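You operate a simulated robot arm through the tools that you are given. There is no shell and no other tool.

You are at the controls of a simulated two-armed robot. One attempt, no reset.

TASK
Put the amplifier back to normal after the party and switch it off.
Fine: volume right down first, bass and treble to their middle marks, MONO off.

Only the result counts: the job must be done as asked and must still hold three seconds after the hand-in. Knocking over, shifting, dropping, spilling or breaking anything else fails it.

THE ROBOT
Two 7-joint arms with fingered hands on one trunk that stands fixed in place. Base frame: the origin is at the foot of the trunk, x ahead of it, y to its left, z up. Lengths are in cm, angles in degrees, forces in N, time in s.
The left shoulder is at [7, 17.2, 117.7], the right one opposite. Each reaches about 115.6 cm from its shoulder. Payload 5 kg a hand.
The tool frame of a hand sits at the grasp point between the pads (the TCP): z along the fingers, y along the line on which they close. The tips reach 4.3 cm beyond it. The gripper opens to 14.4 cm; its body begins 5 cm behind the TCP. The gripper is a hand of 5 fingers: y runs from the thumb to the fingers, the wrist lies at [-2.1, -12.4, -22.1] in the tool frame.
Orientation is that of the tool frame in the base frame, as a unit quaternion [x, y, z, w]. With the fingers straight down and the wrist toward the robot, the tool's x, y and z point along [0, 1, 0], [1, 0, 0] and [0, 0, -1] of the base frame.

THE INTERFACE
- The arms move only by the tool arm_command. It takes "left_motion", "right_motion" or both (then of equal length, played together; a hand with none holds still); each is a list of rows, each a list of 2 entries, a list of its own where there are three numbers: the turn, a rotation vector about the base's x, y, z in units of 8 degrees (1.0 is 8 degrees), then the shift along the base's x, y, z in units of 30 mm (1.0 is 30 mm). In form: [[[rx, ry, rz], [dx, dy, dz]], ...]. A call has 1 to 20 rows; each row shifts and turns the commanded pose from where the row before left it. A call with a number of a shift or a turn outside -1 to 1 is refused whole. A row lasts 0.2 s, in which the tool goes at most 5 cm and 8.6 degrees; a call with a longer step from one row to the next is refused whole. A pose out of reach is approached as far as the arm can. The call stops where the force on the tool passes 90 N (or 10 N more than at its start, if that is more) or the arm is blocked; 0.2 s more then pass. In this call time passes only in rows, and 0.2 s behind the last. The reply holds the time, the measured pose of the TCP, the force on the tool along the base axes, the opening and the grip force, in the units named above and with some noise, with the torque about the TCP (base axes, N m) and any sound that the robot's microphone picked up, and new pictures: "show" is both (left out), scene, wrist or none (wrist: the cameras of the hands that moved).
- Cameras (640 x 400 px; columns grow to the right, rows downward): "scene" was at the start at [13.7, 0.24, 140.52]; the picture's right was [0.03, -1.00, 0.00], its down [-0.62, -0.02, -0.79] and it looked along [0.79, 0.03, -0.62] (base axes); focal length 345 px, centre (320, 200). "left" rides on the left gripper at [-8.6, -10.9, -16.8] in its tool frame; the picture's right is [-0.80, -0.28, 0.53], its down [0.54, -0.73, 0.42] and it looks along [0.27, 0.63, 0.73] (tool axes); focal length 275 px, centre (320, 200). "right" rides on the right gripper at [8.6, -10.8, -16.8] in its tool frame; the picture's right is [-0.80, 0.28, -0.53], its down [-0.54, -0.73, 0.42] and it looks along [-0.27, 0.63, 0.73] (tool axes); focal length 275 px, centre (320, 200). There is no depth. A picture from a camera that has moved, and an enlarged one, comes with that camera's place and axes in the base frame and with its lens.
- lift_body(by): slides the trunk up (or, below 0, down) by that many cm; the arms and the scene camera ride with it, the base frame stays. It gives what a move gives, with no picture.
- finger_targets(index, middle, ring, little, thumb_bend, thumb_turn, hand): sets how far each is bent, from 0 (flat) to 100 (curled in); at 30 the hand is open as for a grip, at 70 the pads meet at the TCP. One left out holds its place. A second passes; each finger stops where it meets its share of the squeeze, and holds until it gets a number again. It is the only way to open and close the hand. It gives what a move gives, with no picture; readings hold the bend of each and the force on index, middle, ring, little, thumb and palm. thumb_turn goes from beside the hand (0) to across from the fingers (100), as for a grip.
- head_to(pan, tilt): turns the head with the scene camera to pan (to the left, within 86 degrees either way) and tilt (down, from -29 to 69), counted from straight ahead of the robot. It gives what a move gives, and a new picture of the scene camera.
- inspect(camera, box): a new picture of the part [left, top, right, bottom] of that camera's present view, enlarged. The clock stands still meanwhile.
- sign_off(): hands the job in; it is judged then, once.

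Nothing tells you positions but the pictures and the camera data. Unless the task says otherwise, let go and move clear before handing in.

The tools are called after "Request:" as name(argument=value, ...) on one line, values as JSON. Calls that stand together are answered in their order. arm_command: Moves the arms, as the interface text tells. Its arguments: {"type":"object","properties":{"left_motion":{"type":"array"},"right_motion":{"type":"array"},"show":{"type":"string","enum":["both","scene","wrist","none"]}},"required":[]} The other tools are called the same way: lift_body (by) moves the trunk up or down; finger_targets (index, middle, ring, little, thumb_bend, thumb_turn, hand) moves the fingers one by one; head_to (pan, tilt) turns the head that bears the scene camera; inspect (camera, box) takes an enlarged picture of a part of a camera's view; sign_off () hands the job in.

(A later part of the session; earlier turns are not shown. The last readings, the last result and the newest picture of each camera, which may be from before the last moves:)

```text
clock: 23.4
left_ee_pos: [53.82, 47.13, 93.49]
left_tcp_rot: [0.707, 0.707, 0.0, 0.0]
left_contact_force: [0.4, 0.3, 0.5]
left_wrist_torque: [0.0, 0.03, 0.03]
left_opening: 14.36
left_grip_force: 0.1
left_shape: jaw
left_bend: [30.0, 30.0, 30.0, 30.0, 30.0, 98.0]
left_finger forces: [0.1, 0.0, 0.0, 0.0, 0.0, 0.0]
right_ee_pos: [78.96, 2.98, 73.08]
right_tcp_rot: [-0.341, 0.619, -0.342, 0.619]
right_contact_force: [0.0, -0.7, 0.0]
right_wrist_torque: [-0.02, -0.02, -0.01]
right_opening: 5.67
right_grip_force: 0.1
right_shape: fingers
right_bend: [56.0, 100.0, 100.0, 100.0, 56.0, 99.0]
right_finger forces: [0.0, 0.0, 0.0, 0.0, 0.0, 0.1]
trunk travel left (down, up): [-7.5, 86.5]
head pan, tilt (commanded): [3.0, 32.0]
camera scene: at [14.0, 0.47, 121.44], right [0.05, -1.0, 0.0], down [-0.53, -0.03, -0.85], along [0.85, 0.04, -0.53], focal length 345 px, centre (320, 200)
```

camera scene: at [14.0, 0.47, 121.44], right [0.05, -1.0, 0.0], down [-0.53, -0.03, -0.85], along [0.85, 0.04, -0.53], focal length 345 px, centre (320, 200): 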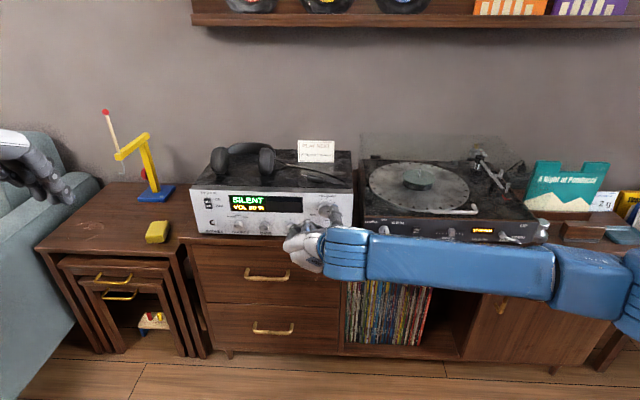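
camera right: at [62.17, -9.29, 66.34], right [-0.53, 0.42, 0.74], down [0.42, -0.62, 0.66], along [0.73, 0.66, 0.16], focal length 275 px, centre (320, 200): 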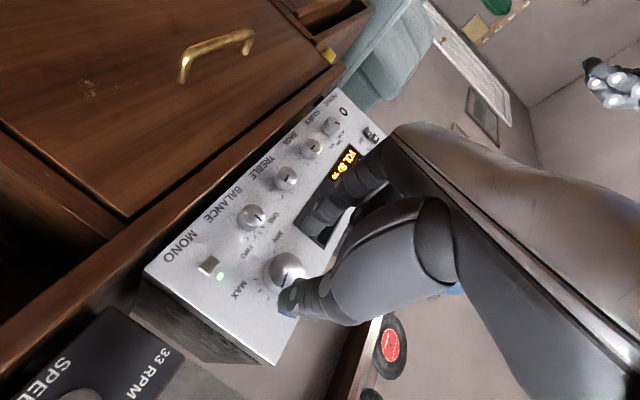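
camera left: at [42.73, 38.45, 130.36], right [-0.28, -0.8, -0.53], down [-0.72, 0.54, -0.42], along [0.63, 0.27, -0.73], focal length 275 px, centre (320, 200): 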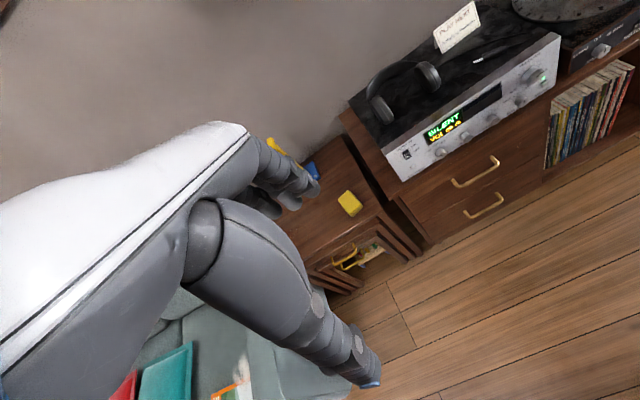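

The roll range is ample (-148° reached). I'll roll back to the start and then advance toward the knob.

Request:
arm_command(right_motion=[[[1, 0, 0], [0, -0.01, 0.0]], [[1, 0, 0], [0, -0.01, 0.0]], [[1, 0, 0], [0, -0.01, 0.0]], [[1, 0, 0], [0, -0.01, 0]], [[1, 0, 0], [0, -0.01, 0]], [[1, 0, 0], [0, -0.01, 0]], [[0.98, 0, 0], [0, -0.0125, -0.0143]], [[0.98, 0, 0], [0, -0.0125, -0.0143]], [[0.98, 0, 0], [0, -0.0125, -0.0143]], [[0.98, 0, 0], [0, -0.0125, -0.0143]], [[0.98, 0, 0], [0, -0.0125, -0.0143]], [[0.98, 0, 0], [0, -0.0125, -0.0143]], [[0.98, 0, 0], [0, -0.0125, -0.0143]], [[0.98, 0, 0], [0, -0.0125, -0.0143]], [[0.98, 0, 0], [0, -0.0125, -0.0143]], [[0.98, 0, 0], [0, -0.0125, -0.0143]], [[0.98, 0, 0], [0, -0.0125, -0.0143]], [[0.98, 0, 0], [0, -0.0125, -0.0143]], [[0.98, 0, 0], [0, -0.0125, -0.0143]], [[0.98, 0, 0], [0, -0.0125, -0.0143]]], show="none")

Request:
arm_command(right_motion=[[[0.98, 0, 0], [0, -0.0125, -0.0143]], [[1, 0, 0], [0, 0, 0]], [[0, 0, 0], [0.3, 0, 0]], [[0, 0, 0], [0.3, 0, 0]], [[0, 0, 0], [0.3, 0, 0]]])

```text
clock: 27.2
left_ee_pos: [53.71, 47.1, 93.58]
left_tcp_rot: [0.708, 0.707, 0.0, 0.001]
left_contact_force: [-0.1, -0.9, 1.3]
left_wrist_torque: [0.0, 0.0, 0.01]
left_opening: 14.37
left_grip_force: 0.0
left_shape: jaw
left_bend: [30.0, 30.0, 30.0, 30.0, 30.0, 98.0]
left_finger forces: [0.0, 0.0, 0.0, 0.1, 0.0, 0.0]
right_ee_pos: [79.7, -3.93, 69.14]
right_tcp_rot: [0.422, 0.562, 0.414, 0.578]
right_contact_force: [0.1, -0.4, -0.3]
right_wrist_torque: [0.02, 0.02, 0.02]
right_opening: 5.7
right_grip_force: 0.1
right_shape: fingers
right_bend: [56.0, 100.0, 100.0, 100.0, 56.0, 99.0]
right_finger forces: [0.1, 0.1, 0.0, 0.0, 0.0, 0.0]
trunk travel left (down, up): [-7.5, 86.5]
head pan, tilt (commanded): [3.0, 32.0]
stopped in row 18 (right hand): the arm was blocked; the commanded pose is now the measured one
```

```text
clock: 28.6
left_ee_pos: [53.79, 47.11, 93.54]
left_tcp_rot: [0.707, 0.707, 0.0, 0.0]
left_contact_force: [0.0, 0.1, 0.9]
left_wrist_torque: [0.02, 0.0, -0.02]
left_opening: 14.37
left_grip_force: 0.0
left_shape: jaw
left_bend: [30.0, 30.0, 30.0, 30.0, 30.0, 98.0]
left_finger forces: [0.0, 0.0, 0.0, 0.1, 0.0, 0.0]
right_ee_pos: [82.15, -9.04, 65.44]
right_tcp_rot: [0.475, 0.529, 0.448, 0.542]
right_contact_force: [0.3, 0.5, 0.3]
right_wrist_torque: [-0.02, -0.03, -0.01]
right_opening: 5.67
right_grip_force: 0.1
right_shape: fingers
right_bend: [56.0, 100.0, 100.0, 100.0, 56.0, 99.0]
right_finger forces: [0.1, 0.0, 0.0, 0.0, 0.0, 0.0]
trunk travel left (down, up): [-7.5, 86.5]
head pan, tilt (commanded): [3.0, 32.0]
stopped in row 5 (right hand): the arm was blocked; the commanded pose is now the measured one
camera scene: at [13.99, 0.42, 121.44], right [0.05, -1.0, 0.0], down [-0.53, -0.03, -0.85], along [0.85, 0.04, -0.53], focal length 345 px, centre (320, 200)
camera right: at [65.54, -1.32, 53.47], right [-0.56, -0.72, 0.4], down [0.39, -0.66, -0.64], along [0.73, -0.2, 0.65], focal length 275 px, centre (320, 200)
```

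scene: 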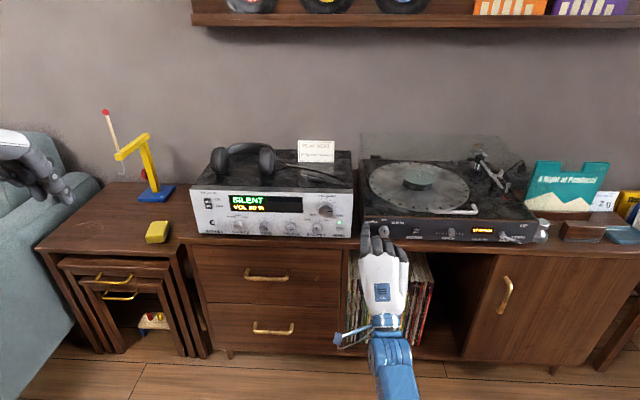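
right: 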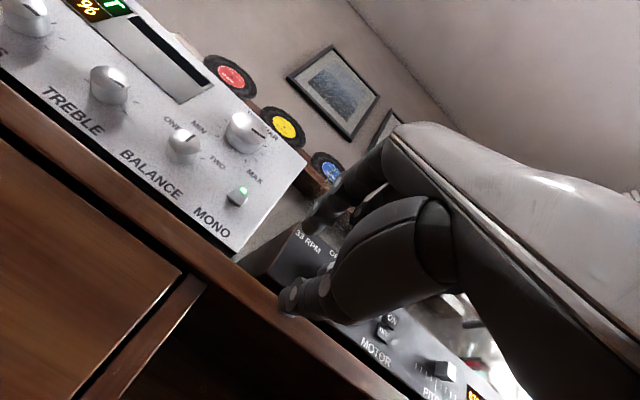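

On the way back the arm got blocked and drifted to about (82, -9, 65), with no contact force showing. I'll look at the arm itself to see why before moving again.

Request:
head_to(pan=-25, tilt=60)

```text
clock: 29.6
left_ee_pos: [53.74, 47.25, 93.5]
left_tcp_rot: [0.707, 0.707, 0.0, 0.001]
left_contact_force: [-0.4, -0.2, -0.4]
left_wrist_torque: [-0.01, -0.01, -0.03]
left_opening: 14.37
left_grip_force: 0.1
left_shape: jaw
left_bend: [30.0, 30.0, 30.0, 30.0, 30.0, 98.0]
left_finger forces: [0.1, 0.0, 0.0, 0.0, 0.0, 0.0]
right_ee_pos: [82.04, -8.88, 65.41]
right_tcp_rot: [0.475, 0.529, 0.448, 0.542]
right_contact_force: [0.5, 0.3, 0.1]
right_wrist_torque: [0.01, 0.02, 0.0]
right_opening: 5.68
right_grip_force: 0.1
right_shape: fingers
right_bend: [56.0, 100.0, 100.0, 100.0, 56.0, 99.0]
right_finger forces: [0.0, 0.0, 0.0, 0.1, 0.1, 0.0]
trunk travel left (down, up): [-7.5, 86.5]
head pan, tilt (commanded): [-25.0, 60.0]
camera scene: at [11.1, -2.85, 117.55], right [-0.42, -0.91, 0.0], down [-0.78, 0.37, -0.5], along [0.45, -0.21, -0.87], focal length 345 px, centre (320, 200)
```

scene: 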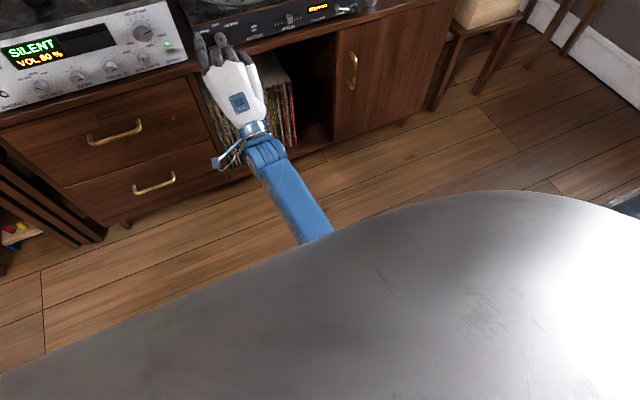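

The elbow has tucked in against the robot's own trunk, which is what blocked it, and nothing else was touched. Rolls of -60° to -148° keep the elbow out to the side, so I'll back off, roll that way again and stay in that range.

Request:
arm_command(right_motion=[[[0, 0, 0], [-0.5, 0, 0.2]], [[0, 0, 0], [-0.5, 0, 0.2]], [[-0.6, 0, 0], [-0.5, 0, 0.2]], [[-0.8, 0, 0], [-0.3, 0, 0.2]], [[-1, 0, 0], [0, 0, 0.2]], [[-1, 0, 0], [0, 0, 0.2]], [[-1, 0, 0], [0, 0, 0]], [[-1, 0, 0], [0, 0, 0]], [[-1, 0, 0], [0, 0, 0]], [[-1, 0, 0], [0, 0, 0]]], show="scene")

```text
clock: 31.8
left_ee_pos: [53.68, 47.05, 93.52]
left_tcp_rot: [0.707, 0.707, 0.0, 0.0]
left_contact_force: [-0.8, -0.1, -0.2]
left_wrist_torque: [0.03, -0.03, 0.01]
left_opening: 14.37
left_grip_force: 0.1
left_shape: jaw
left_bend: [30.0, 30.0, 30.0, 30.0, 30.0, 98.0]
left_finger forces: [0.0, 0.0, 0.1, 0.0, 0.0, 0.1]
right_ee_pos: [76.68, -8.87, 69.04]
right_tcp_rot: [0.146, 0.681, 0.129, 0.706]
right_contact_force: [-1.0, 0.3, -0.2]
right_wrist_torque: [0.01, 0.0, 0.02]
right_opening: 5.68
right_grip_force: 0.1
right_shape: fingers
right_bend: [56.0, 100.0, 100.0, 100.0, 56.0, 99.0]
right_finger forces: [0.0, 0.0, 0.0, 0.1, 0.0, 0.1]
trunk travel left (down, up): [-7.5, 86.5]
head pan, tilt (commanded): [-25.0, 60.0]
camera scene: at [11.09, -2.88, 117.54], right [-0.42, -0.91, 0.0], down [-0.78, 0.37, -0.5], along [0.45, -0.21, -0.87], focal length 345 px, centre (320, 200)
```

scene: 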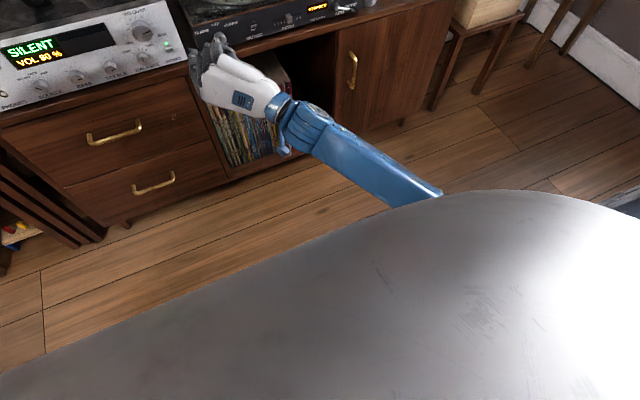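

The elbow is out to the side again and the hand is free. I'll square up the orientation (roll about -60°) and return to the pre-grasp point in front of the volume knob.

Request:
arm_command(right_motion=[[[0.19, 0.043, 0.044], [0.153, 0.76, 0.277]], [[0.19, 0.043, 0.044], [0.153, 0.76, 0.277]], [[0.19, 0.043, 0.044], [0.153, 0.76, 0.277]], [[0.19, 0.043, 0.044], [0.153, 0.76, 0.277]], [[0.19, 0.043, 0.044], [0.153, 0.76, 0.277]]], show="none")

Request:
head_to(pan=3, tilt=32)

Request:
inspect(camera="right", box=[180, 150, 420, 350])

Request:
inspect(camera="scene", box=[270, 180, 370, 250])

```text
clock: 33.0
left_ee_pos: [53.76, 47.1, 93.52]
left_tcp_rot: [0.708, 0.707, 0.0, -0.001]
left_contact_force: [-0.6, -0.2, -0.8]
left_wrist_torque: [-0.01, -0.02, 0.01]
left_opening: 14.39
left_grip_force: 0.1
left_shape: jaw
left_bend: [30.0, 30.0, 30.0, 30.0, 30.0, 98.0]
left_finger forces: [0.0, 0.0, 0.0, 0.0, 0.1, 0.1]
right_ee_pos: [78.98, 2.57, 73.15]
right_tcp_rot: [0.185, 0.684, 0.183, 0.681]
right_contact_force: [0.4, -1.2, 0.3]
right_wrist_torque: [-0.02, 0.01, 0.01]
right_opening: 5.65
right_grip_force: 0.0
right_shape: fingers
right_bend: [56.0, 100.0, 100.0, 100.0, 56.0, 99.0]
right_finger forces: [0.0, 0.0, 0.0, 0.0, 0.0, 0.0]
trunk travel left (down, up): [-7.5, 86.5]
head pan, tilt (commanded): [-25.0, 60.0]
```

```text
clock: 33.9
left_ee_pos: [53.79, 47.1, 93.55]
left_tcp_rot: [0.707, 0.707, 0.0, 0.0]
left_contact_force: [-0.1, -1.2, 0.1]
left_wrist_torque: [0.0, -0.02, 0.0]
left_opening: 14.39
left_grip_force: 0.0
left_shape: jaw
left_bend: [30.0, 30.0, 30.0, 30.0, 30.0, 98.0]
left_finger forces: [0.0, 0.0, 0.0, 0.0, 0.1, 0.0]
right_ee_pos: [78.96, 2.68, 73.16]
right_tcp_rot: [0.184, 0.684, 0.183, 0.682]
right_contact_force: [-0.3, -0.4, 0.1]
right_wrist_torque: [0.03, 0.02, 0.02]
right_opening: 5.68
right_grip_force: 0.1
right_shape: fingers
right_bend: [56.0, 100.0, 100.0, 100.0, 56.0, 99.0]
right_finger forces: [0.0, 0.0, 0.0, 0.0, 0.0, 0.1]
trunk travel left (down, up): [-7.5, 86.5]
head pan, tilt (commanded): [3.0, 32.0]
camera scene: at [14.0, 0.42, 121.43], right [0.05, -1.0, 0.0], down [-0.53, -0.03, -0.85], along [0.85, 0.04, -0.53], focal length 345 px, centre (320, 200)
```

scene: 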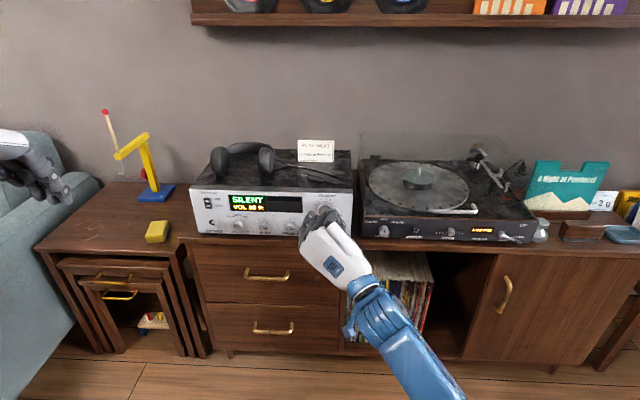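

```text
2.00 times, centred on (300, 250) of right
camera zoom: at [62.24, -2.45, 60.23], right [-0.53, -0.15, 0.83], down [0.42, -0.9, 0.1], along [0.73, 0.41, 0.54], focal length 551 px, centre (360, 100)
```

zoom: 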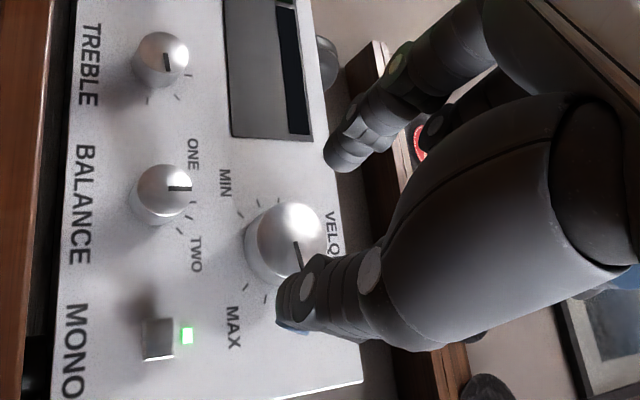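

```text
5.71 times, centred on (320, 215) of scene
camera zoom: at [14.0, 0.42, 121.43], right [0.05, -1.0, 0.0], down [-0.53, -0.03, -0.85], along [0.85, 0.04, -0.53], focal length 1970 px, centre (320, 114)
```

zoom: 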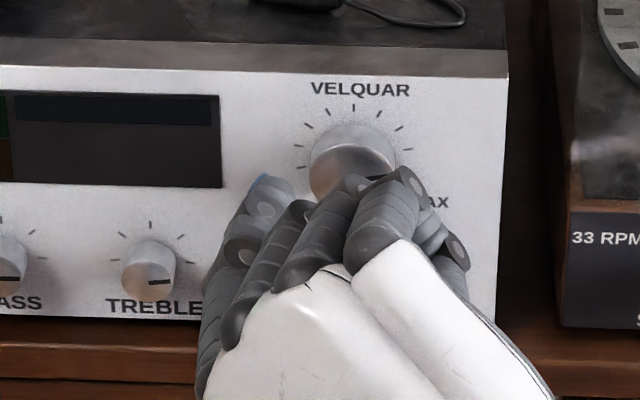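

The pinch is aligned with the knob: thumb tip lower right, index upper left, and the curled fingers well behind. I'll advance 3 cm and check the tips against the knob.

Request:
arm_command(right_motion=[[[0, 0, 0], [0.25, -0.02, 0]], [[0, 0, 0], [0.25, -0.02, 0]], [[0, 0, 0], [0.25, 0, 0]], [[0, 0, 0], [0.25, 0, 0]]])

Request:
inspect(camera="right", box=[220, 170, 380, 320])

Request:
inspect(camera="scene", box=[280, 185, 360, 245])

```text
clock: 34.9
left_ee_pos: [53.83, 47.06, 93.57]
left_tcp_rot: [0.707, 0.707, -0.001, 0.0]
left_contact_force: [0.8, 0.3, 0.6]
left_wrist_torque: [0.01, 0.02, -0.01]
left_opening: 14.36
left_grip_force: 0.1
left_shape: jaw
left_bend: [30.0, 30.0, 30.0, 30.0, 30.0, 98.0]
left_finger forces: [0.0, 0.0, 0.0, 0.0, 0.0, 0.0]
right_ee_pos: [82.11, 2.34, 72.94]
right_tcp_rot: [0.184, 0.684, 0.182, 0.682]
right_contact_force: [0.8, -0.2, -0.2]
right_wrist_torque: [0.01, -0.05, 0.0]
right_opening: 5.69
right_grip_force: 0.2
right_shape: fingers
right_bend: [56.0, 100.0, 100.0, 100.0, 56.0, 99.0]
right_finger forces: [0.0, 0.1, 0.0, 0.0, 0.1, 0.0]
trunk travel left (down, up): [-7.5, 86.5]
head pan, tilt (commanded): [3.0, 32.0]
camera scene: at [14.01, 0.43, 121.44], right [0.05, -1.0, 0.0], down [-0.53, -0.03, -0.85], along [0.85, 0.04, -0.53], focal length 345 px, centre (320, 200)
camera right: at [65.24, -2.59, 60.12], right [-0.53, -0.15, 0.83], down [0.42, -0.9, 0.1], along [0.73, 0.41, 0.54], focal length 275 px, centre (320, 200)
```

scene: 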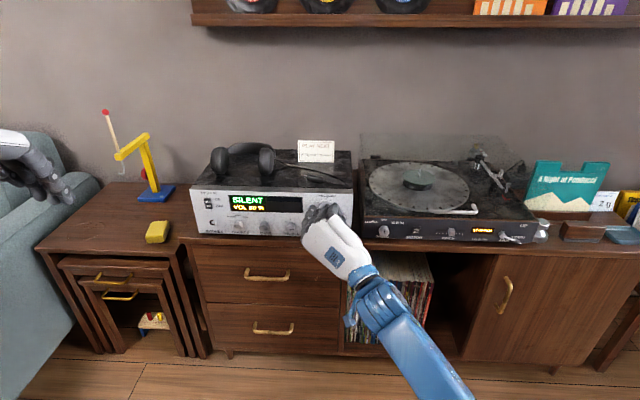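
right: 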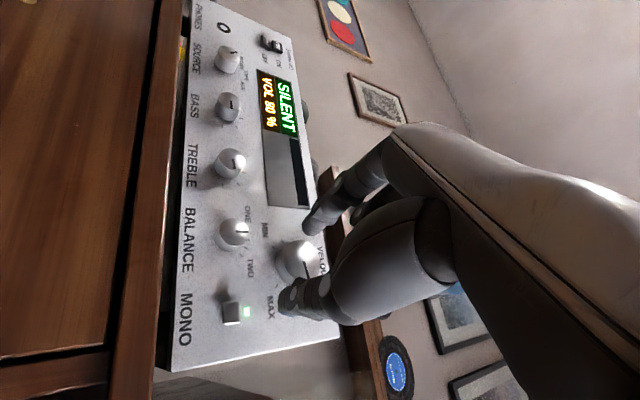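

```text
2.67 times, centred on (300, 245) of right
camera zoom: at [65.24, -2.59, 60.12], right [-0.53, -0.15, 0.83], down [0.42, -0.9, 0.1], along [0.73, 0.41, 0.54], focal length 734 px, centre (373, 80)
```

zoom: 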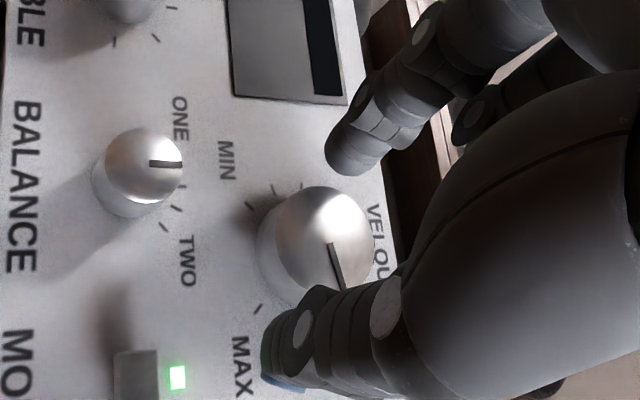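

```text
6.67 times, centred on (320, 215) of scene
camera zoom: at [14.01, 0.43, 121.44], right [0.05, -1.0, 0.0], down [-0.53, -0.03, -0.85], along [0.85, 0.04, -0.53], focal length 2298 px, centre (320, 100)
```

zoom: 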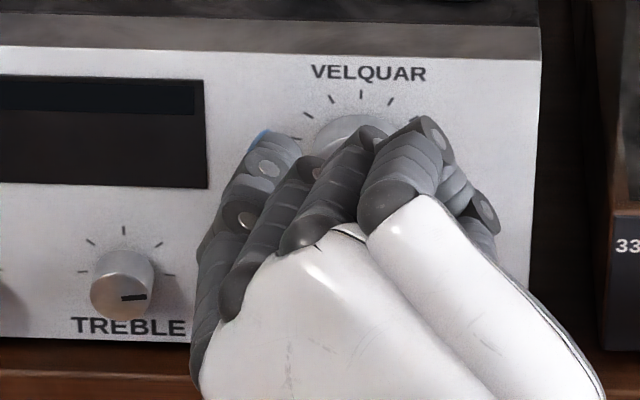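

The tips straddle the knob with clearance on both sides. I'll go in another 1.2 cm so they overlap the knob's sides without touching the panel.

Request:
arm_command(right_motion=[[[0, 0, 0], [0.2, 0.03, 0]], [[0, 0, 0], [0.2, 0.03, 0]]])

Request:
inspect(camera="right", box=[240, 190, 360, 310])

```text
clock: 35.5
left_ee_pos: [53.68, 47.12, 93.48]
left_tcp_rot: [0.707, 0.707, 0.001, 0.0]
left_contact_force: [-0.1, -0.5, -0.3]
left_wrist_torque: [0.02, 0.02, 0.0]
left_opening: 14.36
left_grip_force: 0.0
left_shape: jaw
left_bend: [30.0, 30.0, 30.0, 30.0, 30.0, 98.0]
left_finger forces: [0.0, 0.1, 0.0, 0.1, 0.0, 0.1]
right_ee_pos: [83.26, 2.59, 73.1]
right_tcp_rot: [0.184, 0.684, 0.182, 0.682]
right_contact_force: [0.4, -0.1, -0.3]
right_wrist_torque: [0.0, 0.01, 0.03]
right_opening: 5.69
right_grip_force: 0.1
right_shape: fingers
right_bend: [56.0, 100.0, 100.0, 100.0, 56.0, 99.0]
right_finger forces: [0.1, 0.0, 0.0, 0.1, 0.0, 0.0]
trunk travel left (down, up): [-7.5, 86.5]
head pan, tilt (commanded): [3.0, 32.0]
camera scene: at [14.0, 0.43, 121.44], right [0.05, -1.0, 0.0], down [-0.53, -0.03, -0.85], along [0.85, 0.04, -0.53], focal length 345 px, centre (320, 200)
camera right: at [66.46, -2.41, 60.23], right [-0.53, -0.15, 0.83], down [0.42, -0.9, 0.1], along [0.73, 0.41, 0.54], focal length 275 px, centre (320, 200)
```

scene: 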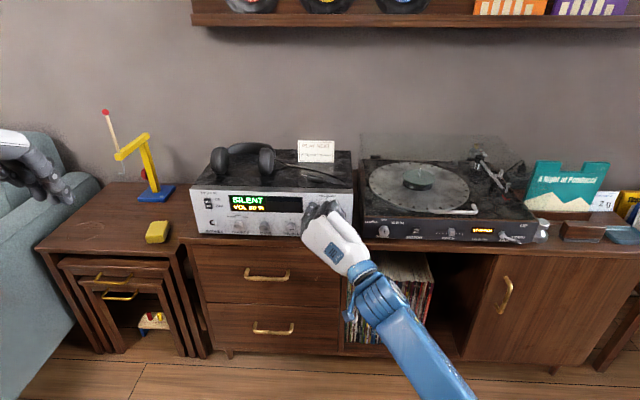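
right: 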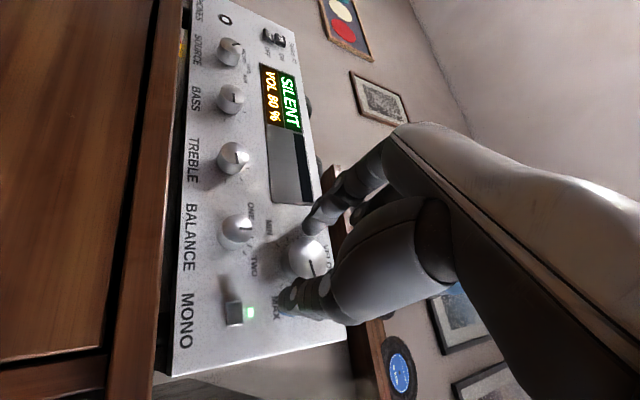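

```text
3.33 times, centred on (300, 250) of right
camera zoom: at [66.46, -2.41, 60.23], right [-0.53, -0.15, 0.83], down [0.42, -0.9, 0.1], along [0.73, 0.41, 0.54], focal length 918 px, centre (387, 33)
```

zoom: 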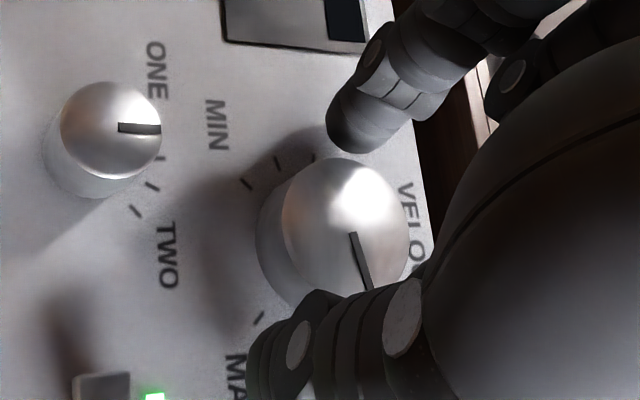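

The tips flank the knob, with no contact force yet. I'll close the pinch on it.

Request:
finger_targets(hand="right", index=66, thumb_bend=66)

Request:
inspect(camera="right", box=[240, 190, 360, 310])

Request:
inspect(camera="scene", box=[280, 185, 360, 245])

```text
clock: 36.5
left_ee_pos: [53.86, 47.14, 93.53]
left_tcp_rot: [0.707, 0.707, 0.0, 0.0]
left_contact_force: [0.7, 0.1, -0.1]
left_wrist_torque: [0.01, 0.01, -0.06]
left_opening: 14.35
left_grip_force: 0.1
left_shape: jaw
left_bend: [30.0, 30.0, 30.0, 30.0, 30.0, 98.0]
left_finger forces: [0.1, 0.0, 0.0, 0.1, 0.0, 0.0]
right_ee_pos: [83.24, 2.6, 73.19]
right_tcp_rot: [0.185, 0.683, 0.183, 0.682]
right_contact_force: [0.5, 0.7, -1.0]
right_wrist_torque: [0.02, 0.04, 0.02]
right_opening: 3.92
right_grip_force: 5.7
right_shape: fingers
right_bend: [61.0, 100.0, 100.0, 100.0, 62.0, 100.0]
right_finger forces: [5.6, 0.0, 0.1, 0.1, 5.7, 0.0]
trunk travel left (down, up): [-7.5, 86.5]
head pan, tilt (commanded): [3.0, 32.0]
```

```text
3.33 times, centred on (300, 250) of right
camera zoom: at [66.46, -2.42, 60.22], right [-0.53, -0.15, 0.83], down [0.42, -0.9, 0.1], along [0.73, 0.41, 0.54], focal length 918 px, centre (387, 33)
```

zoom: 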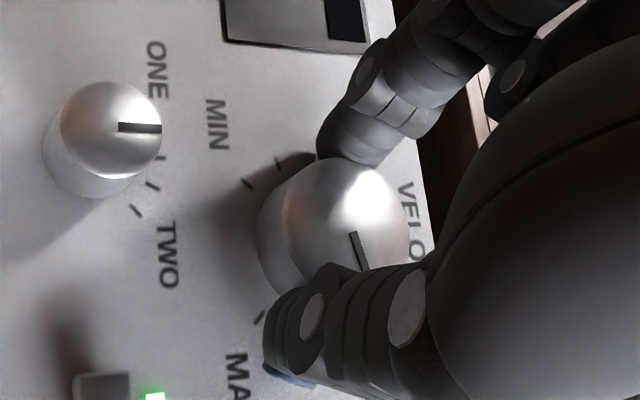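

```text
6.67 times, centred on (320, 215) of scene
camera zoom: at [14.02, 0.43, 121.44], right [0.05, -1.0, 0.0], down [-0.53, -0.03, -0.85], along [0.85, 0.04, -0.53], focal length 2298 px, centre (320, 100)
```

zoom: 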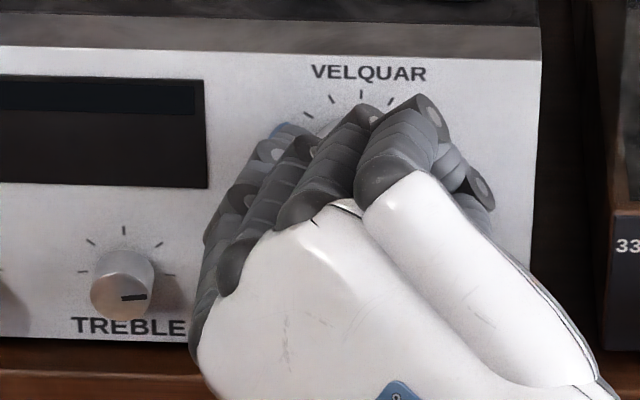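

Both pads are on the knob with about 5.7 N each and equal bends, so the grip is centred. I'll try a short counter-clockwise turn and read the display.

Request:
arm_command(right_motion=[[[-1, 0, 0], [0, 0.021, 0.01]], [[-1, 0, 0], [0, 0.022, 0.007]], [[-1, 0, 0], [0, 0.023, 0.004]]], show="wrist")

Request:
inspect(camera="scene", box=[190, 170, 360, 250])

```text
clock: 37.3
left_ee_pos: [53.8, 47.21, 93.39]
left_tcp_rot: [0.707, 0.707, -0.001, 0.0]
left_contact_force: [-0.1, -0.1, 0.3]
left_wrist_torque: [-0.02, -0.01, 0.04]
left_opening: 14.37
left_grip_force: 0.0
left_shape: jaw
left_bend: [30.0, 30.0, 30.0, 30.0, 30.0, 98.0]
left_finger forces: [0.0, 0.1, 0.0, 0.0, 0.0, 0.0]
right_ee_pos: [83.29, 2.66, 73.19]
right_tcp_rot: [0.038, 0.707, 0.038, 0.705]
right_contact_force: [0.7, 0.2, -1.3]
right_wrist_torque: [0.0, 0.06, 0.04]
right_opening: 3.86
right_grip_force: 6.2
right_shape: fingers
right_bend: [61.0, 100.0, 100.0, 100.0, 62.0, 99.0]
right_finger forces: [6.1, 0.1, 0.0, 0.1, 6.4, 0.0]
trunk travel left (down, up): [-7.5, 86.5]
head pan, tilt (commanded): [3.0, 32.0]
camera right: at [66.45, -7.05, 63.48], right [-0.53, 0.2, 0.82], down [0.42, -0.78, 0.46], along [0.73, 0.59, 0.33], focal length 275 px, centre (320, 200)
```

right: 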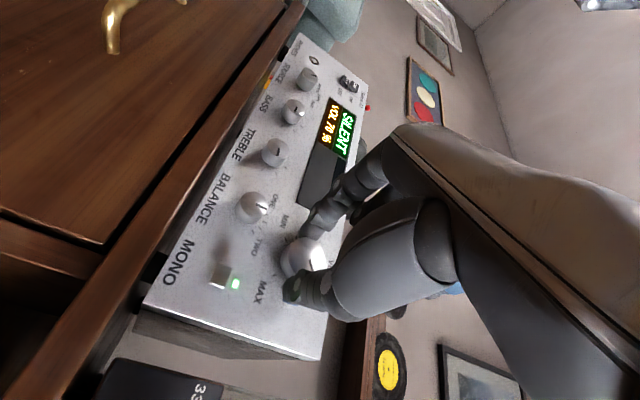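

```text
3.76 times, centred on (275, 210) of scene
camera zoom: at [14.01, 0.44, 121.43], right [0.05, -1.0, 0.0], down [-0.53, -0.03, -0.85], along [0.85, 0.04, -0.53], focal length 1298 px, centre (489, 162)
```

zoom: 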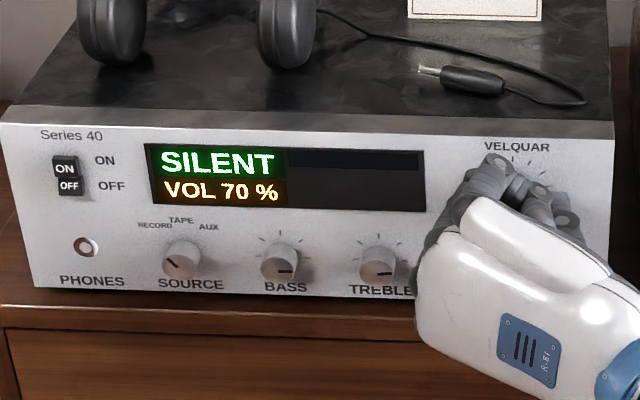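

The knob turns with the hand and the display reads VOL 70 %. I'll continue the stroke to a roll of about -140°.

Request:
arm_command(right_motion=[[[-1, 0, 0], [0, 0.023, 0.001]], [[-1, 0, 0], [0, 0.023, -0.003]], [[-1, 0, 0], [0, 0.023, -0.005]], [[-1, 0, 0], [0, 0.021, -0.009]], [[-1, 0, 0], [0, 0.02, -0.011]], [[-1, 0, 0], [0, 0.018, -0.014]], [[-1, 0, 0], [0, 0.016, -0.017]]], show="wrist")

Request:
inspect(camera="scene", box=[190, 170, 360, 250])

```text
clock: 38.9
left_ee_pos: [53.82, 47.1, 93.54]
left_tcp_rot: [0.707, 0.707, 0.0, -0.001]
left_contact_force: [0.6, 0.6, 0.1]
left_wrist_torque: [-0.02, 0.01, 0.02]
left_opening: 14.36
left_grip_force: 0.1
left_shape: jaw
left_bend: [30.0, 30.0, 30.0, 30.0, 30.0, 98.0]
left_finger forces: [0.0, 0.0, 0.1, 0.1, 0.0, 0.0]
right_ee_pos: [83.35, 3.19, 73.17]
right_tcp_rot: [-0.297, 0.641, -0.299, 0.641]
right_contact_force: [0.5, -3.8, -0.4]
right_wrist_torque: [0.01, 0.01, -0.11]
right_opening: 3.88
right_grip_force: 6.5
right_shape: fingers
right_bend: [61.0, 100.0, 100.0, 100.0, 62.0, 99.0]
right_finger forces: [5.8, 0.1, 0.0, 0.0, 7.2, 0.0]
trunk travel left (down, up): [-7.5, 86.5]
head pan, tilt (commanded): [3.0, 32.0]
camera right: at [66.46, -10.31, 75.76], right [-0.53, 0.79, 0.29], down [0.42, -0.05, 0.9], along [0.73, 0.61, -0.31], focal length 275 px, centre (320, 200)
```

right: 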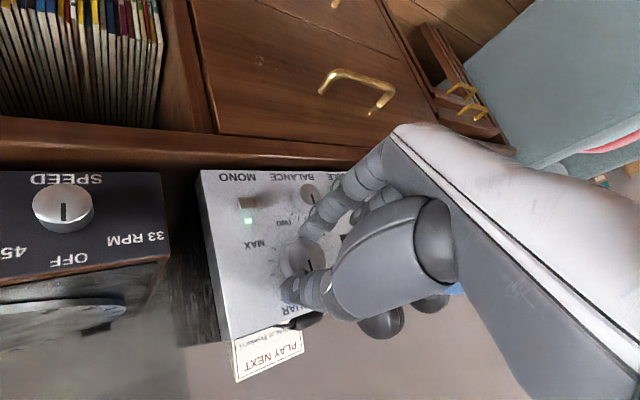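

```text
3.76 times, centred on (275, 210) of scene
camera zoom: at [14.01, 0.42, 121.44], right [0.05, -1.0, 0.0], down [-0.53, -0.03, -0.85], along [0.85, 0.04, -0.53], focal length 1298 px, centre (489, 162)
```

zoom: 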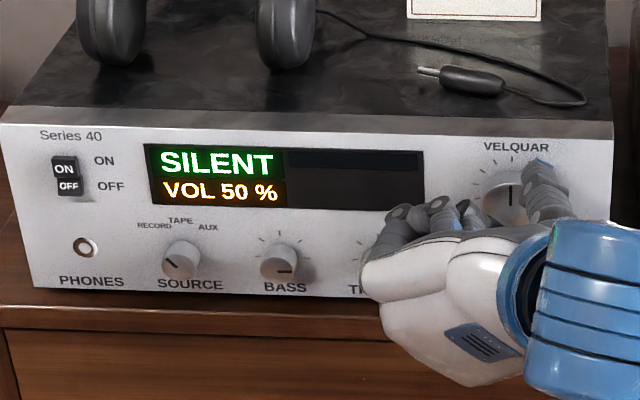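

VOL reads 50 %, so about 2.7° of turn makes 1 % and roughly 135° remain. I'll let go, back straight off, roll back to -60° and check before gripping again.

Request:
finger_targets(hand="right", index=57, thumb_bend=57)

Request:
arm_command(right_motion=[[[0, 0, 0], [-0.4, 0, 0]], [[0, 0, 0], [-0.4, 0, 0]], [[0, 0, 0], [-0.4, 0, 0]], [[1, 0, 0], [0, -0.016, 0.017]], [[1, 0, 0], [0, -0.018, 0.014]], [[1, 0, 0], [0, -0.02, 0.011]], [[1, 0, 0], [0, -0.021, 0.009]], [[1, 0, 0], [0, -0.023, 0.005]], [[1, 0, 0], [0, -0.023, 0.003]], [[1, 0, 0], [0, -0.023, -0.001]], [[1, 0, 0], [0, -0.023, -0.004]], [[1, 0, 0], [0, -0.022, -0.007]], [[1, 0, 0], [0, -0.021, -0.01]]])

```text
clock: 39.9
left_ee_pos: [53.85, 47.12, 93.43]
left_tcp_rot: [0.707, 0.707, 0.0, 0.0]
left_contact_force: [-0.1, 0.3, 0.1]
left_wrist_torque: [0.02, 0.01, 0.01]
left_opening: 14.39
left_grip_force: 0.0
left_shape: jaw
left_bend: [30.0, 30.0, 30.0, 30.0, 30.0, 98.0]
left_finger forces: [0.0, 0.1, 0.0, 0.0, 0.0, 0.1]
right_ee_pos: [83.21, 3.18, 73.03]
right_tcp_rot: [-0.297, 0.642, -0.299, 0.641]
right_contact_force: [0.9, 1.4, 0.9]
right_wrist_torque: [-0.01, 0.04, 0.02]
right_opening: 5.64
right_grip_force: 0.0
right_shape: fingers
right_bend: [56.0, 100.0, 100.0, 100.0, 56.0, 99.0]
right_finger forces: [0.0, 0.1, 0.0, 0.0, 0.0, 0.0]
trunk travel left (down, up): [-7.5, 86.5]
head pan, tilt (commanded): [3.0, 32.0]
```

```text
clock: 42.7
left_ee_pos: [53.74, 47.06, 93.52]
left_tcp_rot: [0.707, 0.707, 0.0, 0.0]
left_contact_force: [-0.3, 0.2, -0.5]
left_wrist_torque: [0.01, 0.0, -0.04]
left_opening: 14.37
left_grip_force: 0.1
left_shape: jaw
left_bend: [30.0, 30.0, 30.0, 30.0, 30.0, 98.0]
left_finger forces: [0.0, 0.1, 0.0, 0.1, 0.1, 0.0]
right_ee_pos: [79.61, 2.52, 73.17]
right_tcp_rot: [0.185, 0.684, 0.184, 0.682]
right_contact_force: [-0.3, 0.1, 0.5]
right_wrist_torque: [-0.03, 0.02, -0.01]
right_opening: 5.64
right_grip_force: 0.2
right_shape: fingers
right_bend: [56.0, 100.0, 100.0, 100.0, 56.0, 99.0]
right_finger forces: [0.1, 0.0, 0.0, 0.0, 0.1, 0.1]
trunk travel left (down, up): [-7.5, 86.5]
head pan, tilt (commanded): [3.0, 32.0]
camera scene: at [13.99, 0.46, 121.45], right [0.05, -1.0, 0.0], down [-0.53, -0.03, -0.85], along [0.85, 0.04, -0.53], focal length 345 px, centre (320, 200)
camera right: at [62.8, -2.44, 60.22], right [-0.53, -0.15, 0.83], down [0.42, -0.9, 0.1], along [0.73, 0.41, 0.54], focal length 275 px, centre (320, 200)
```

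scene: 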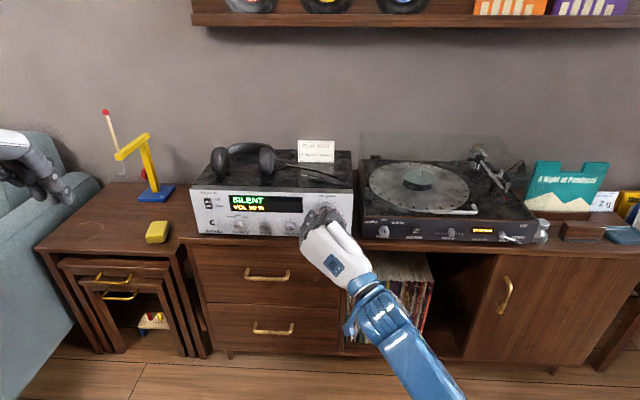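
right: 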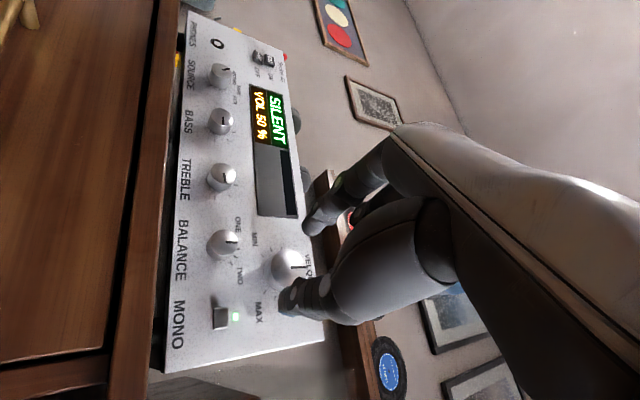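

Volume holds at 50 % and the hand is back at -60° in front of the knob. I'll advance again and grip.

Request:
arm_command(right_motion=[[[0, 0, 0], [0.4, 0, 0]], [[0, 0, 0], [0.4, 0, 0]], [[0, 0, 0], [0.4, 0, 0]]], show="none")

Request:
finger_targets(hand="right", index=66, thumb_bend=66)

```text
clock: 43.5
left_ee_pos: [53.75, 47.19, 93.41]
left_tcp_rot: [0.707, 0.707, 0.0, 0.0]
left_contact_force: [-0.6, 0.5, -0.7]
left_wrist_torque: [-0.03, 0.03, 0.01]
left_opening: 14.36
left_grip_force: 0.0
left_shape: jaw
left_bend: [30.0, 30.0, 30.0, 30.0, 30.0, 98.0]
left_finger forces: [0.2, 0.1, 0.0, 0.0, 0.0, 0.1]
right_ee_pos: [83.43, 2.49, 73.06]
right_tcp_rot: [0.184, 0.684, 0.183, 0.682]
right_contact_force: [0.2, -0.4, -0.1]
right_wrist_torque: [-0.01, 0.0, 0.0]
right_opening: 5.65
right_grip_force: 0.1
right_shape: fingers
right_bend: [56.0, 100.0, 100.0, 100.0, 56.0, 99.0]
right_finger forces: [0.1, 0.1, 0.1, 0.0, 0.0, 0.0]
trunk travel left (down, up): [-7.5, 86.5]
head pan, tilt (commanded): [3.0, 32.0]
```

```text
clock: 44.5
left_ee_pos: [53.77, 47.15, 93.46]
left_tcp_rot: [0.707, 0.708, 0.0, 0.001]
left_contact_force: [-0.4, 0.3, 0.0]
left_wrist_torque: [-0.02, 0.03, -0.03]
left_opening: 14.35
left_grip_force: 0.1
left_shape: jaw
left_bend: [30.0, 30.0, 30.0, 30.0, 30.0, 98.0]
left_finger forces: [0.1, 0.1, 0.1, 0.0, 0.0, 0.0]
right_ee_pos: [83.43, 2.59, 73.12]
right_tcp_rot: [0.185, 0.684, 0.183, 0.682]
right_contact_force: [1.0, 0.3, -0.8]
right_wrist_torque: [-0.02, 0.05, -0.01]
right_opening: 3.92
right_grip_force: 5.6
right_shape: fingers
right_bend: [61.0, 100.0, 100.0, 100.0, 62.0, 100.0]
right_finger forces: [5.6, 0.1, 0.0, 0.0, 5.8, 0.0]
trunk travel left (down, up): [-7.5, 86.5]
head pan, tilt (commanded): [3.0, 32.0]
```

The grip is the same as before, 5.6–5.8 N on each pad. I'll make the second 80° stroke counter-clockwise.

Request:
arm_command(right_motion=[[[-1, 0, 0], [0, 0.021, 0.01]], [[-1, 0, 0], [0, 0.022, 0.007]], [[-1, 0, 0], [0, 0.023, 0.004]], [[-1, 0, 0], [0, 0.023, 0.001]], [[-1, 0, 0], [0, 0.023, -0.003]], [[-1, 0, 0], [0, 0.023, -0.005]], [[-1, 0, 0], [0, 0.021, -0.009]], [[-1, 0, 0], [0, 0.02, -0.011]], [[-1, 0, 0], [0, 0.018, -0.014]], [[-1, 0, 0], [0, 0.016, -0.017]]], show="none")

Request:
inspect(camera="scene", box=[190, 170, 360, 250])

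```text
clock: 46.7
left_ee_pos: [53.73, 47.2, 93.5]
left_tcp_rot: [0.708, 0.706, -0.001, -0.001]
left_contact_force: [0.5, -0.8, 0.3]
left_wrist_torque: [0.03, -0.03, -0.01]
left_opening: 14.37
left_grip_force: 0.1
left_shape: jaw
left_bend: [30.0, 30.0, 30.0, 30.0, 30.0, 98.0]
left_finger forces: [0.1, 0.0, 0.0, 0.0, 0.0, 0.0]
right_ee_pos: [83.27, 3.14, 72.96]
right_tcp_rot: [-0.298, 0.641, -0.299, 0.641]
right_contact_force: [5.8, -3.0, -0.9]
right_wrist_torque: [0.01, -0.02, -0.07]
right_opening: 3.88
right_grip_force: 6.0
right_shape: fingers
right_bend: [61.0, 100.0, 100.0, 100.0, 62.0, 99.0]
right_finger forces: [5.0, 0.0, 0.1, 0.0, 6.7, 0.0]
trunk travel left (down, up): [-7.5, 86.5]
head pan, tilt (commanded): [3.0, 32.0]
```

```text
3.76 times, centred on (275, 210) of scene
camera zoom: at [14.05, 0.42, 121.43], right [0.05, -1.0, 0.0], down [-0.53, -0.03, -0.85], along [0.85, 0.04, -0.53], focal length 1298 px, centre (489, 162)
```

zoom: 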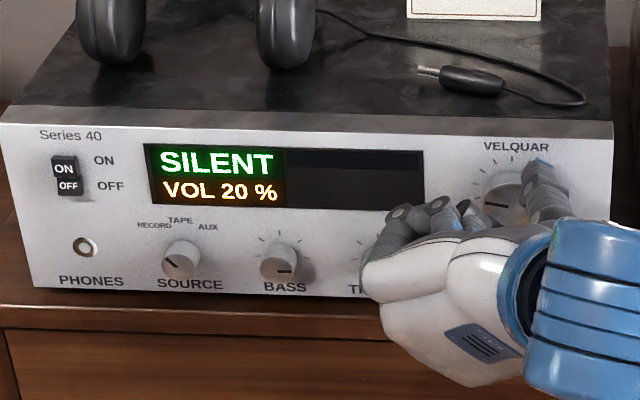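

VOL reads 20 %, with a slight 6 N push against the panel, so I'll stand a millimetre or two further off next time. One more release, roll back and re-grip.

Request:
finger_targets(hand="right", index=57, thumb_bend=57)

Request:
arm_command(right_motion=[[[0, 0, 0], [-0.4, 0, 0]], [[0, 0, 0], [-0.4, 0, 0]], [[0, 0, 0], [-0.4, 0, 0]], [[1, 0, 0], [0, -0.016, 0.017]], [[1, 0, 0], [0, -0.018, 0.014]], [[1, 0, 0], [0, -0.02, 0.011]], [[1, 0, 0], [0, -0.021, 0.009]], [[1, 0, 0], [0, -0.023, 0.005]], [[1, 0, 0], [0, -0.023, 0.003]], [[1, 0, 0], [0, -0.023, -0.001]], [[1, 0, 0], [0, -0.023, -0.004]], [[1, 0, 0], [0, -0.022, -0.007]], [[1, 0, 0], [0, -0.021, -0.01]], [[0, 0, 0], [0.38, 0, 0]], [[0, 0, 0], [0.38, 0, 0]], [[0, 0, 0], [0.37, 0, 0]]], show="wrist")

Request:
finger_targets(hand="right", index=66, thumb_bend=66)

```text
clock: 47.7
left_ee_pos: [53.74, 47.11, 93.5]
left_tcp_rot: [0.707, 0.707, 0.0, 0.0]
left_contact_force: [-0.6, -0.2, -1.1]
left_wrist_torque: [-0.02, 0.01, 0.01]
left_opening: 14.37
left_grip_force: 0.0
left_shape: jaw
left_bend: [30.0, 30.0, 30.0, 30.0, 30.0, 98.0]
left_finger forces: [0.0, 0.0, 0.0, 0.0, 0.0, 0.0]
right_ee_pos: [83.2, 3.18, 72.99]
right_tcp_rot: [-0.298, 0.641, -0.299, 0.641]
right_contact_force: [-0.7, -0.1, 0.6]
right_wrist_torque: [0.03, 0.01, -0.01]
right_opening: 5.63
right_grip_force: 0.1
right_shape: fingers
right_bend: [56.0, 100.0, 100.0, 100.0, 56.0, 99.0]
right_finger forces: [0.0, 0.0, 0.0, 0.0, 0.0, 0.0]
trunk travel left (down, up): [-7.5, 86.5]
head pan, tilt (commanded): [3.0, 32.0]
```

```text
clock: 51.1
left_ee_pos: [53.71, 47.14, 93.46]
left_tcp_rot: [0.707, 0.707, 0.0, 0.0]
left_contact_force: [-0.7, 0.5, -0.5]
left_wrist_torque: [-0.01, -0.01, 0.02]
left_opening: 14.36
left_grip_force: 0.0
left_shape: jaw
left_bend: [30.0, 30.0, 30.0, 30.0, 30.0, 98.0]
left_finger forces: [0.0, 0.1, 0.1, 0.1, 0.0, 0.0]
right_ee_pos: [83.05, 2.57, 73.28]
right_tcp_rot: [0.184, 0.684, 0.182, 0.682]
right_contact_force: [0.1, -1.0, 0.1]
right_wrist_torque: [0.03, -0.04, 0.0]
right_opening: 5.65
right_grip_force: 0.1
right_shape: fingers
right_bend: [56.0, 100.0, 100.0, 100.0, 56.0, 99.0]
right_finger forces: [0.0, 0.0, 0.0, 0.0, 0.1, 0.0]
trunk travel left (down, up): [-7.5, 86.5]
head pan, tilt (commanded): [3.0, 32.0]
camera right: at [66.21, -2.38, 60.31], right [-0.53, -0.15, 0.83], down [0.42, -0.9, 0.1], along [0.73, 0.41, 0.54], focal length 275 px, centre (320, 200)
```

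right: 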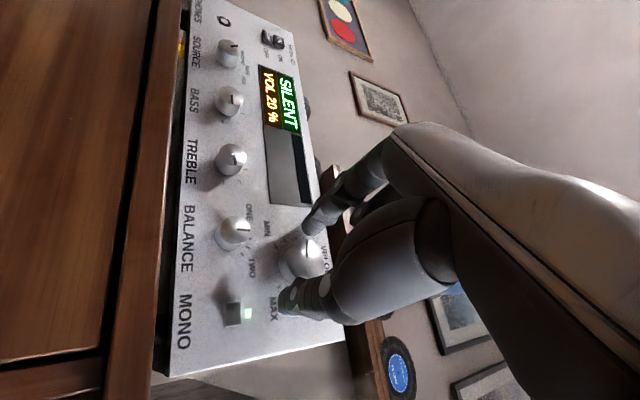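

```text
clock: 52.1
left_ee_pos: [53.68, 47.18, 93.42]
left_tcp_rot: [0.707, 0.707, -0.001, 0.0]
left_contact_force: [0.3, 0.3, -0.3]
left_wrist_torque: [-0.02, 0.02, -0.01]
left_opening: 14.33
left_grip_force: 0.0
left_shape: jaw
left_bend: [30.0, 30.0, 30.0, 30.0, 30.0, 98.0]
left_finger forces: [0.0, 0.1, 0.0, 0.0, 0.0, 0.1]
right_ee_pos: [82.92, 2.66, 73.19]
right_tcp_rot: [0.185, 0.684, 0.182, 0.682]
right_contact_force: [1.2, 0.0, -0.7]
right_wrist_torque: [0.04, -0.03, -0.03]
right_opening: 3.95
right_grip_force: 5.5
right_shape: fingers
right_bend: [61.0, 100.0, 100.0, 100.0, 62.0, 100.0]
right_finger forces: [5.4, 0.1, 0.0, 0.0, 5.9, 0.0]
trunk travel left (down, up): [-7.5, 86.5]
head pan, tilt (commanded): [3.0, 32.0]
```

The knob is gripped again at VOL 20 %. About 54° should bring it to MIN, so I'll turn 56° and then read it.

Request:
arm_command(right_motion=[[[-1, 0, 0], [0, 0.021, 0.01]], [[-1, 0, 0], [0, 0.022, 0.007]], [[-1, 0, 0], [0, 0.023, 0.004]], [[-1, 0, 0], [0, 0.023, 0.001]], [[-1, 0, 0], [0, 0.023, -0.003]], [[-1, 0, 0], [0, 0.023, -0.005]], [[-1, 0, 0], [0, 0.021, -0.009]]], show="none")

Request:
inspect(camera="scene", box=[190, 170, 360, 250])

```text
clock: 53.7
left_ee_pos: [53.77, 47.07, 93.43]
left_tcp_rot: [0.707, 0.707, 0.0, 0.001]
left_contact_force: [-0.2, 0.4, -1.0]
left_wrist_torque: [-0.02, 0.02, 0.0]
left_opening: 14.35
left_grip_force: 0.0
left_shape: jaw
left_bend: [30.0, 30.0, 30.0, 30.0, 30.0, 98.0]
left_finger forces: [0.0, 0.1, 0.0, 0.1, 0.0, 0.1]
right_ee_pos: [82.99, 3.02, 73.14]
right_tcp_rot: [-0.158, 0.689, -0.161, 0.688]
right_contact_force: [-0.6, -1.7, -0.5]
right_wrist_torque: [0.04, 0.0, -0.05]
right_opening: 3.92
right_grip_force: 5.8
right_shape: fingers
right_bend: [61.0, 100.0, 100.0, 100.0, 62.0, 99.0]
right_finger forces: [5.6, 0.1, 0.0, 0.0, 6.8, 0.0]
trunk travel left (down, up): [-7.5, 86.5]
head pan, tilt (commanded): [3.0, 32.0]
```

```text
3.76 times, centred on (275, 210) of scene
camera zoom: at [13.99, 0.44, 121.43], right [0.05, -1.0, 0.0], down [-0.53, -0.03, -0.85], along [0.85, 0.04, -0.53], focal length 1298 px, centre (489, 162)
```

zoom: 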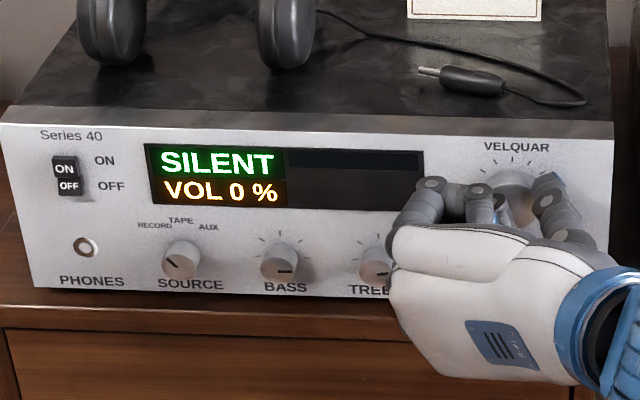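

VOL reads 0 %. I'll ease it a little further to make sure it sits against the MIN stop, since the fingers will simply slip if it's already there.

Request:
arm_command(right_motion=[[[-0.8, 0, 0], [0, 0.016, -0.008]], [[-0.8, 0, 0], [0, 0.015, -0.01]]], show="none")

Request:
inspect(camera="scene", box=[190, 170, 360, 250])

Request:
inspect(camera="right", box=[180, 150, 380, 330])

```text
clock: 54.3
left_ee_pos: [53.67, 47.28, 93.5]
left_tcp_rot: [0.707, 0.707, -0.001, 0.0]
left_contact_force: [0.3, 0.1, -0.2]
left_wrist_torque: [0.03, 0.02, 0.0]
left_opening: 14.35
left_grip_force: 0.0
left_shape: jaw
left_bend: [30.0, 30.0, 30.0, 30.0, 30.0, 98.0]
left_finger forces: [0.0, 0.0, 0.0, 0.1, 0.0, 0.1]
right_ee_pos: [83.02, 3.17, 73.2]
right_tcp_rot: [-0.233, 0.668, -0.236, 0.666]
right_contact_force: [0.5, -0.7, -0.1]
right_wrist_torque: [0.11, 0.01, -0.03]
right_opening: 3.88
right_grip_force: 6.3
right_shape: fingers
right_bend: [61.0, 100.0, 100.0, 100.0, 62.0, 98.0]
right_finger forces: [5.7, 0.1, 0.0, 0.0, 6.1, 0.0]
trunk travel left (down, up): [-7.5, 86.5]
head pan, tilt (commanded): [3.0, 32.0]
```

```text
3.76 times, centred on (275, 210) of scene
camera zoom: at [14.01, 0.44, 121.44], right [0.05, -1.0, 0.0], down [-0.53, -0.03, -0.85], along [0.85, 0.04, -0.53], focal length 1298 px, centre (489, 162)
```

zoom: 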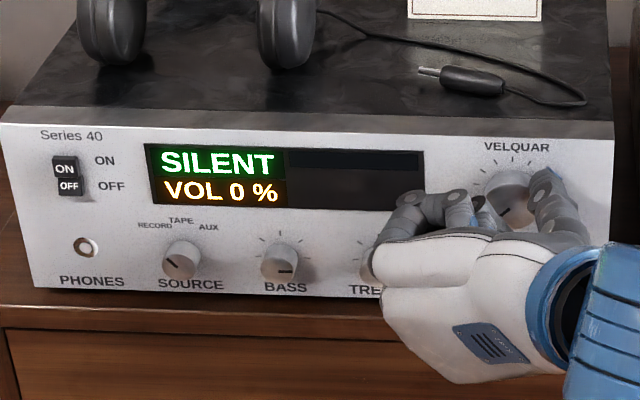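

```text
2.22 times, centred on (280, 240) of right
camera zoom: at [66.2, -10.58, 73.18], right [-0.53, 0.72, 0.44], down [0.42, -0.23, 0.88], along [0.73, 0.65, -0.18], focal length 612 px, centre (409, 111)
```

zoom: 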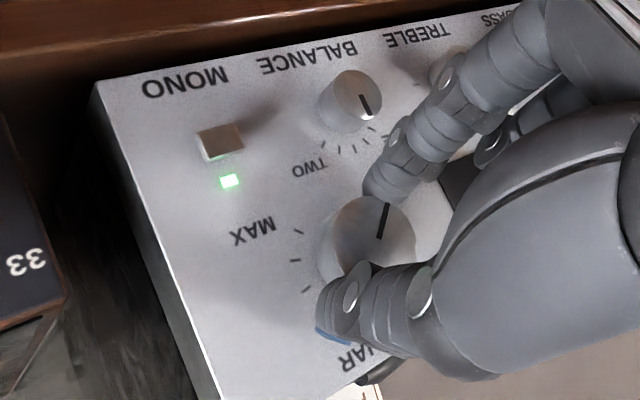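

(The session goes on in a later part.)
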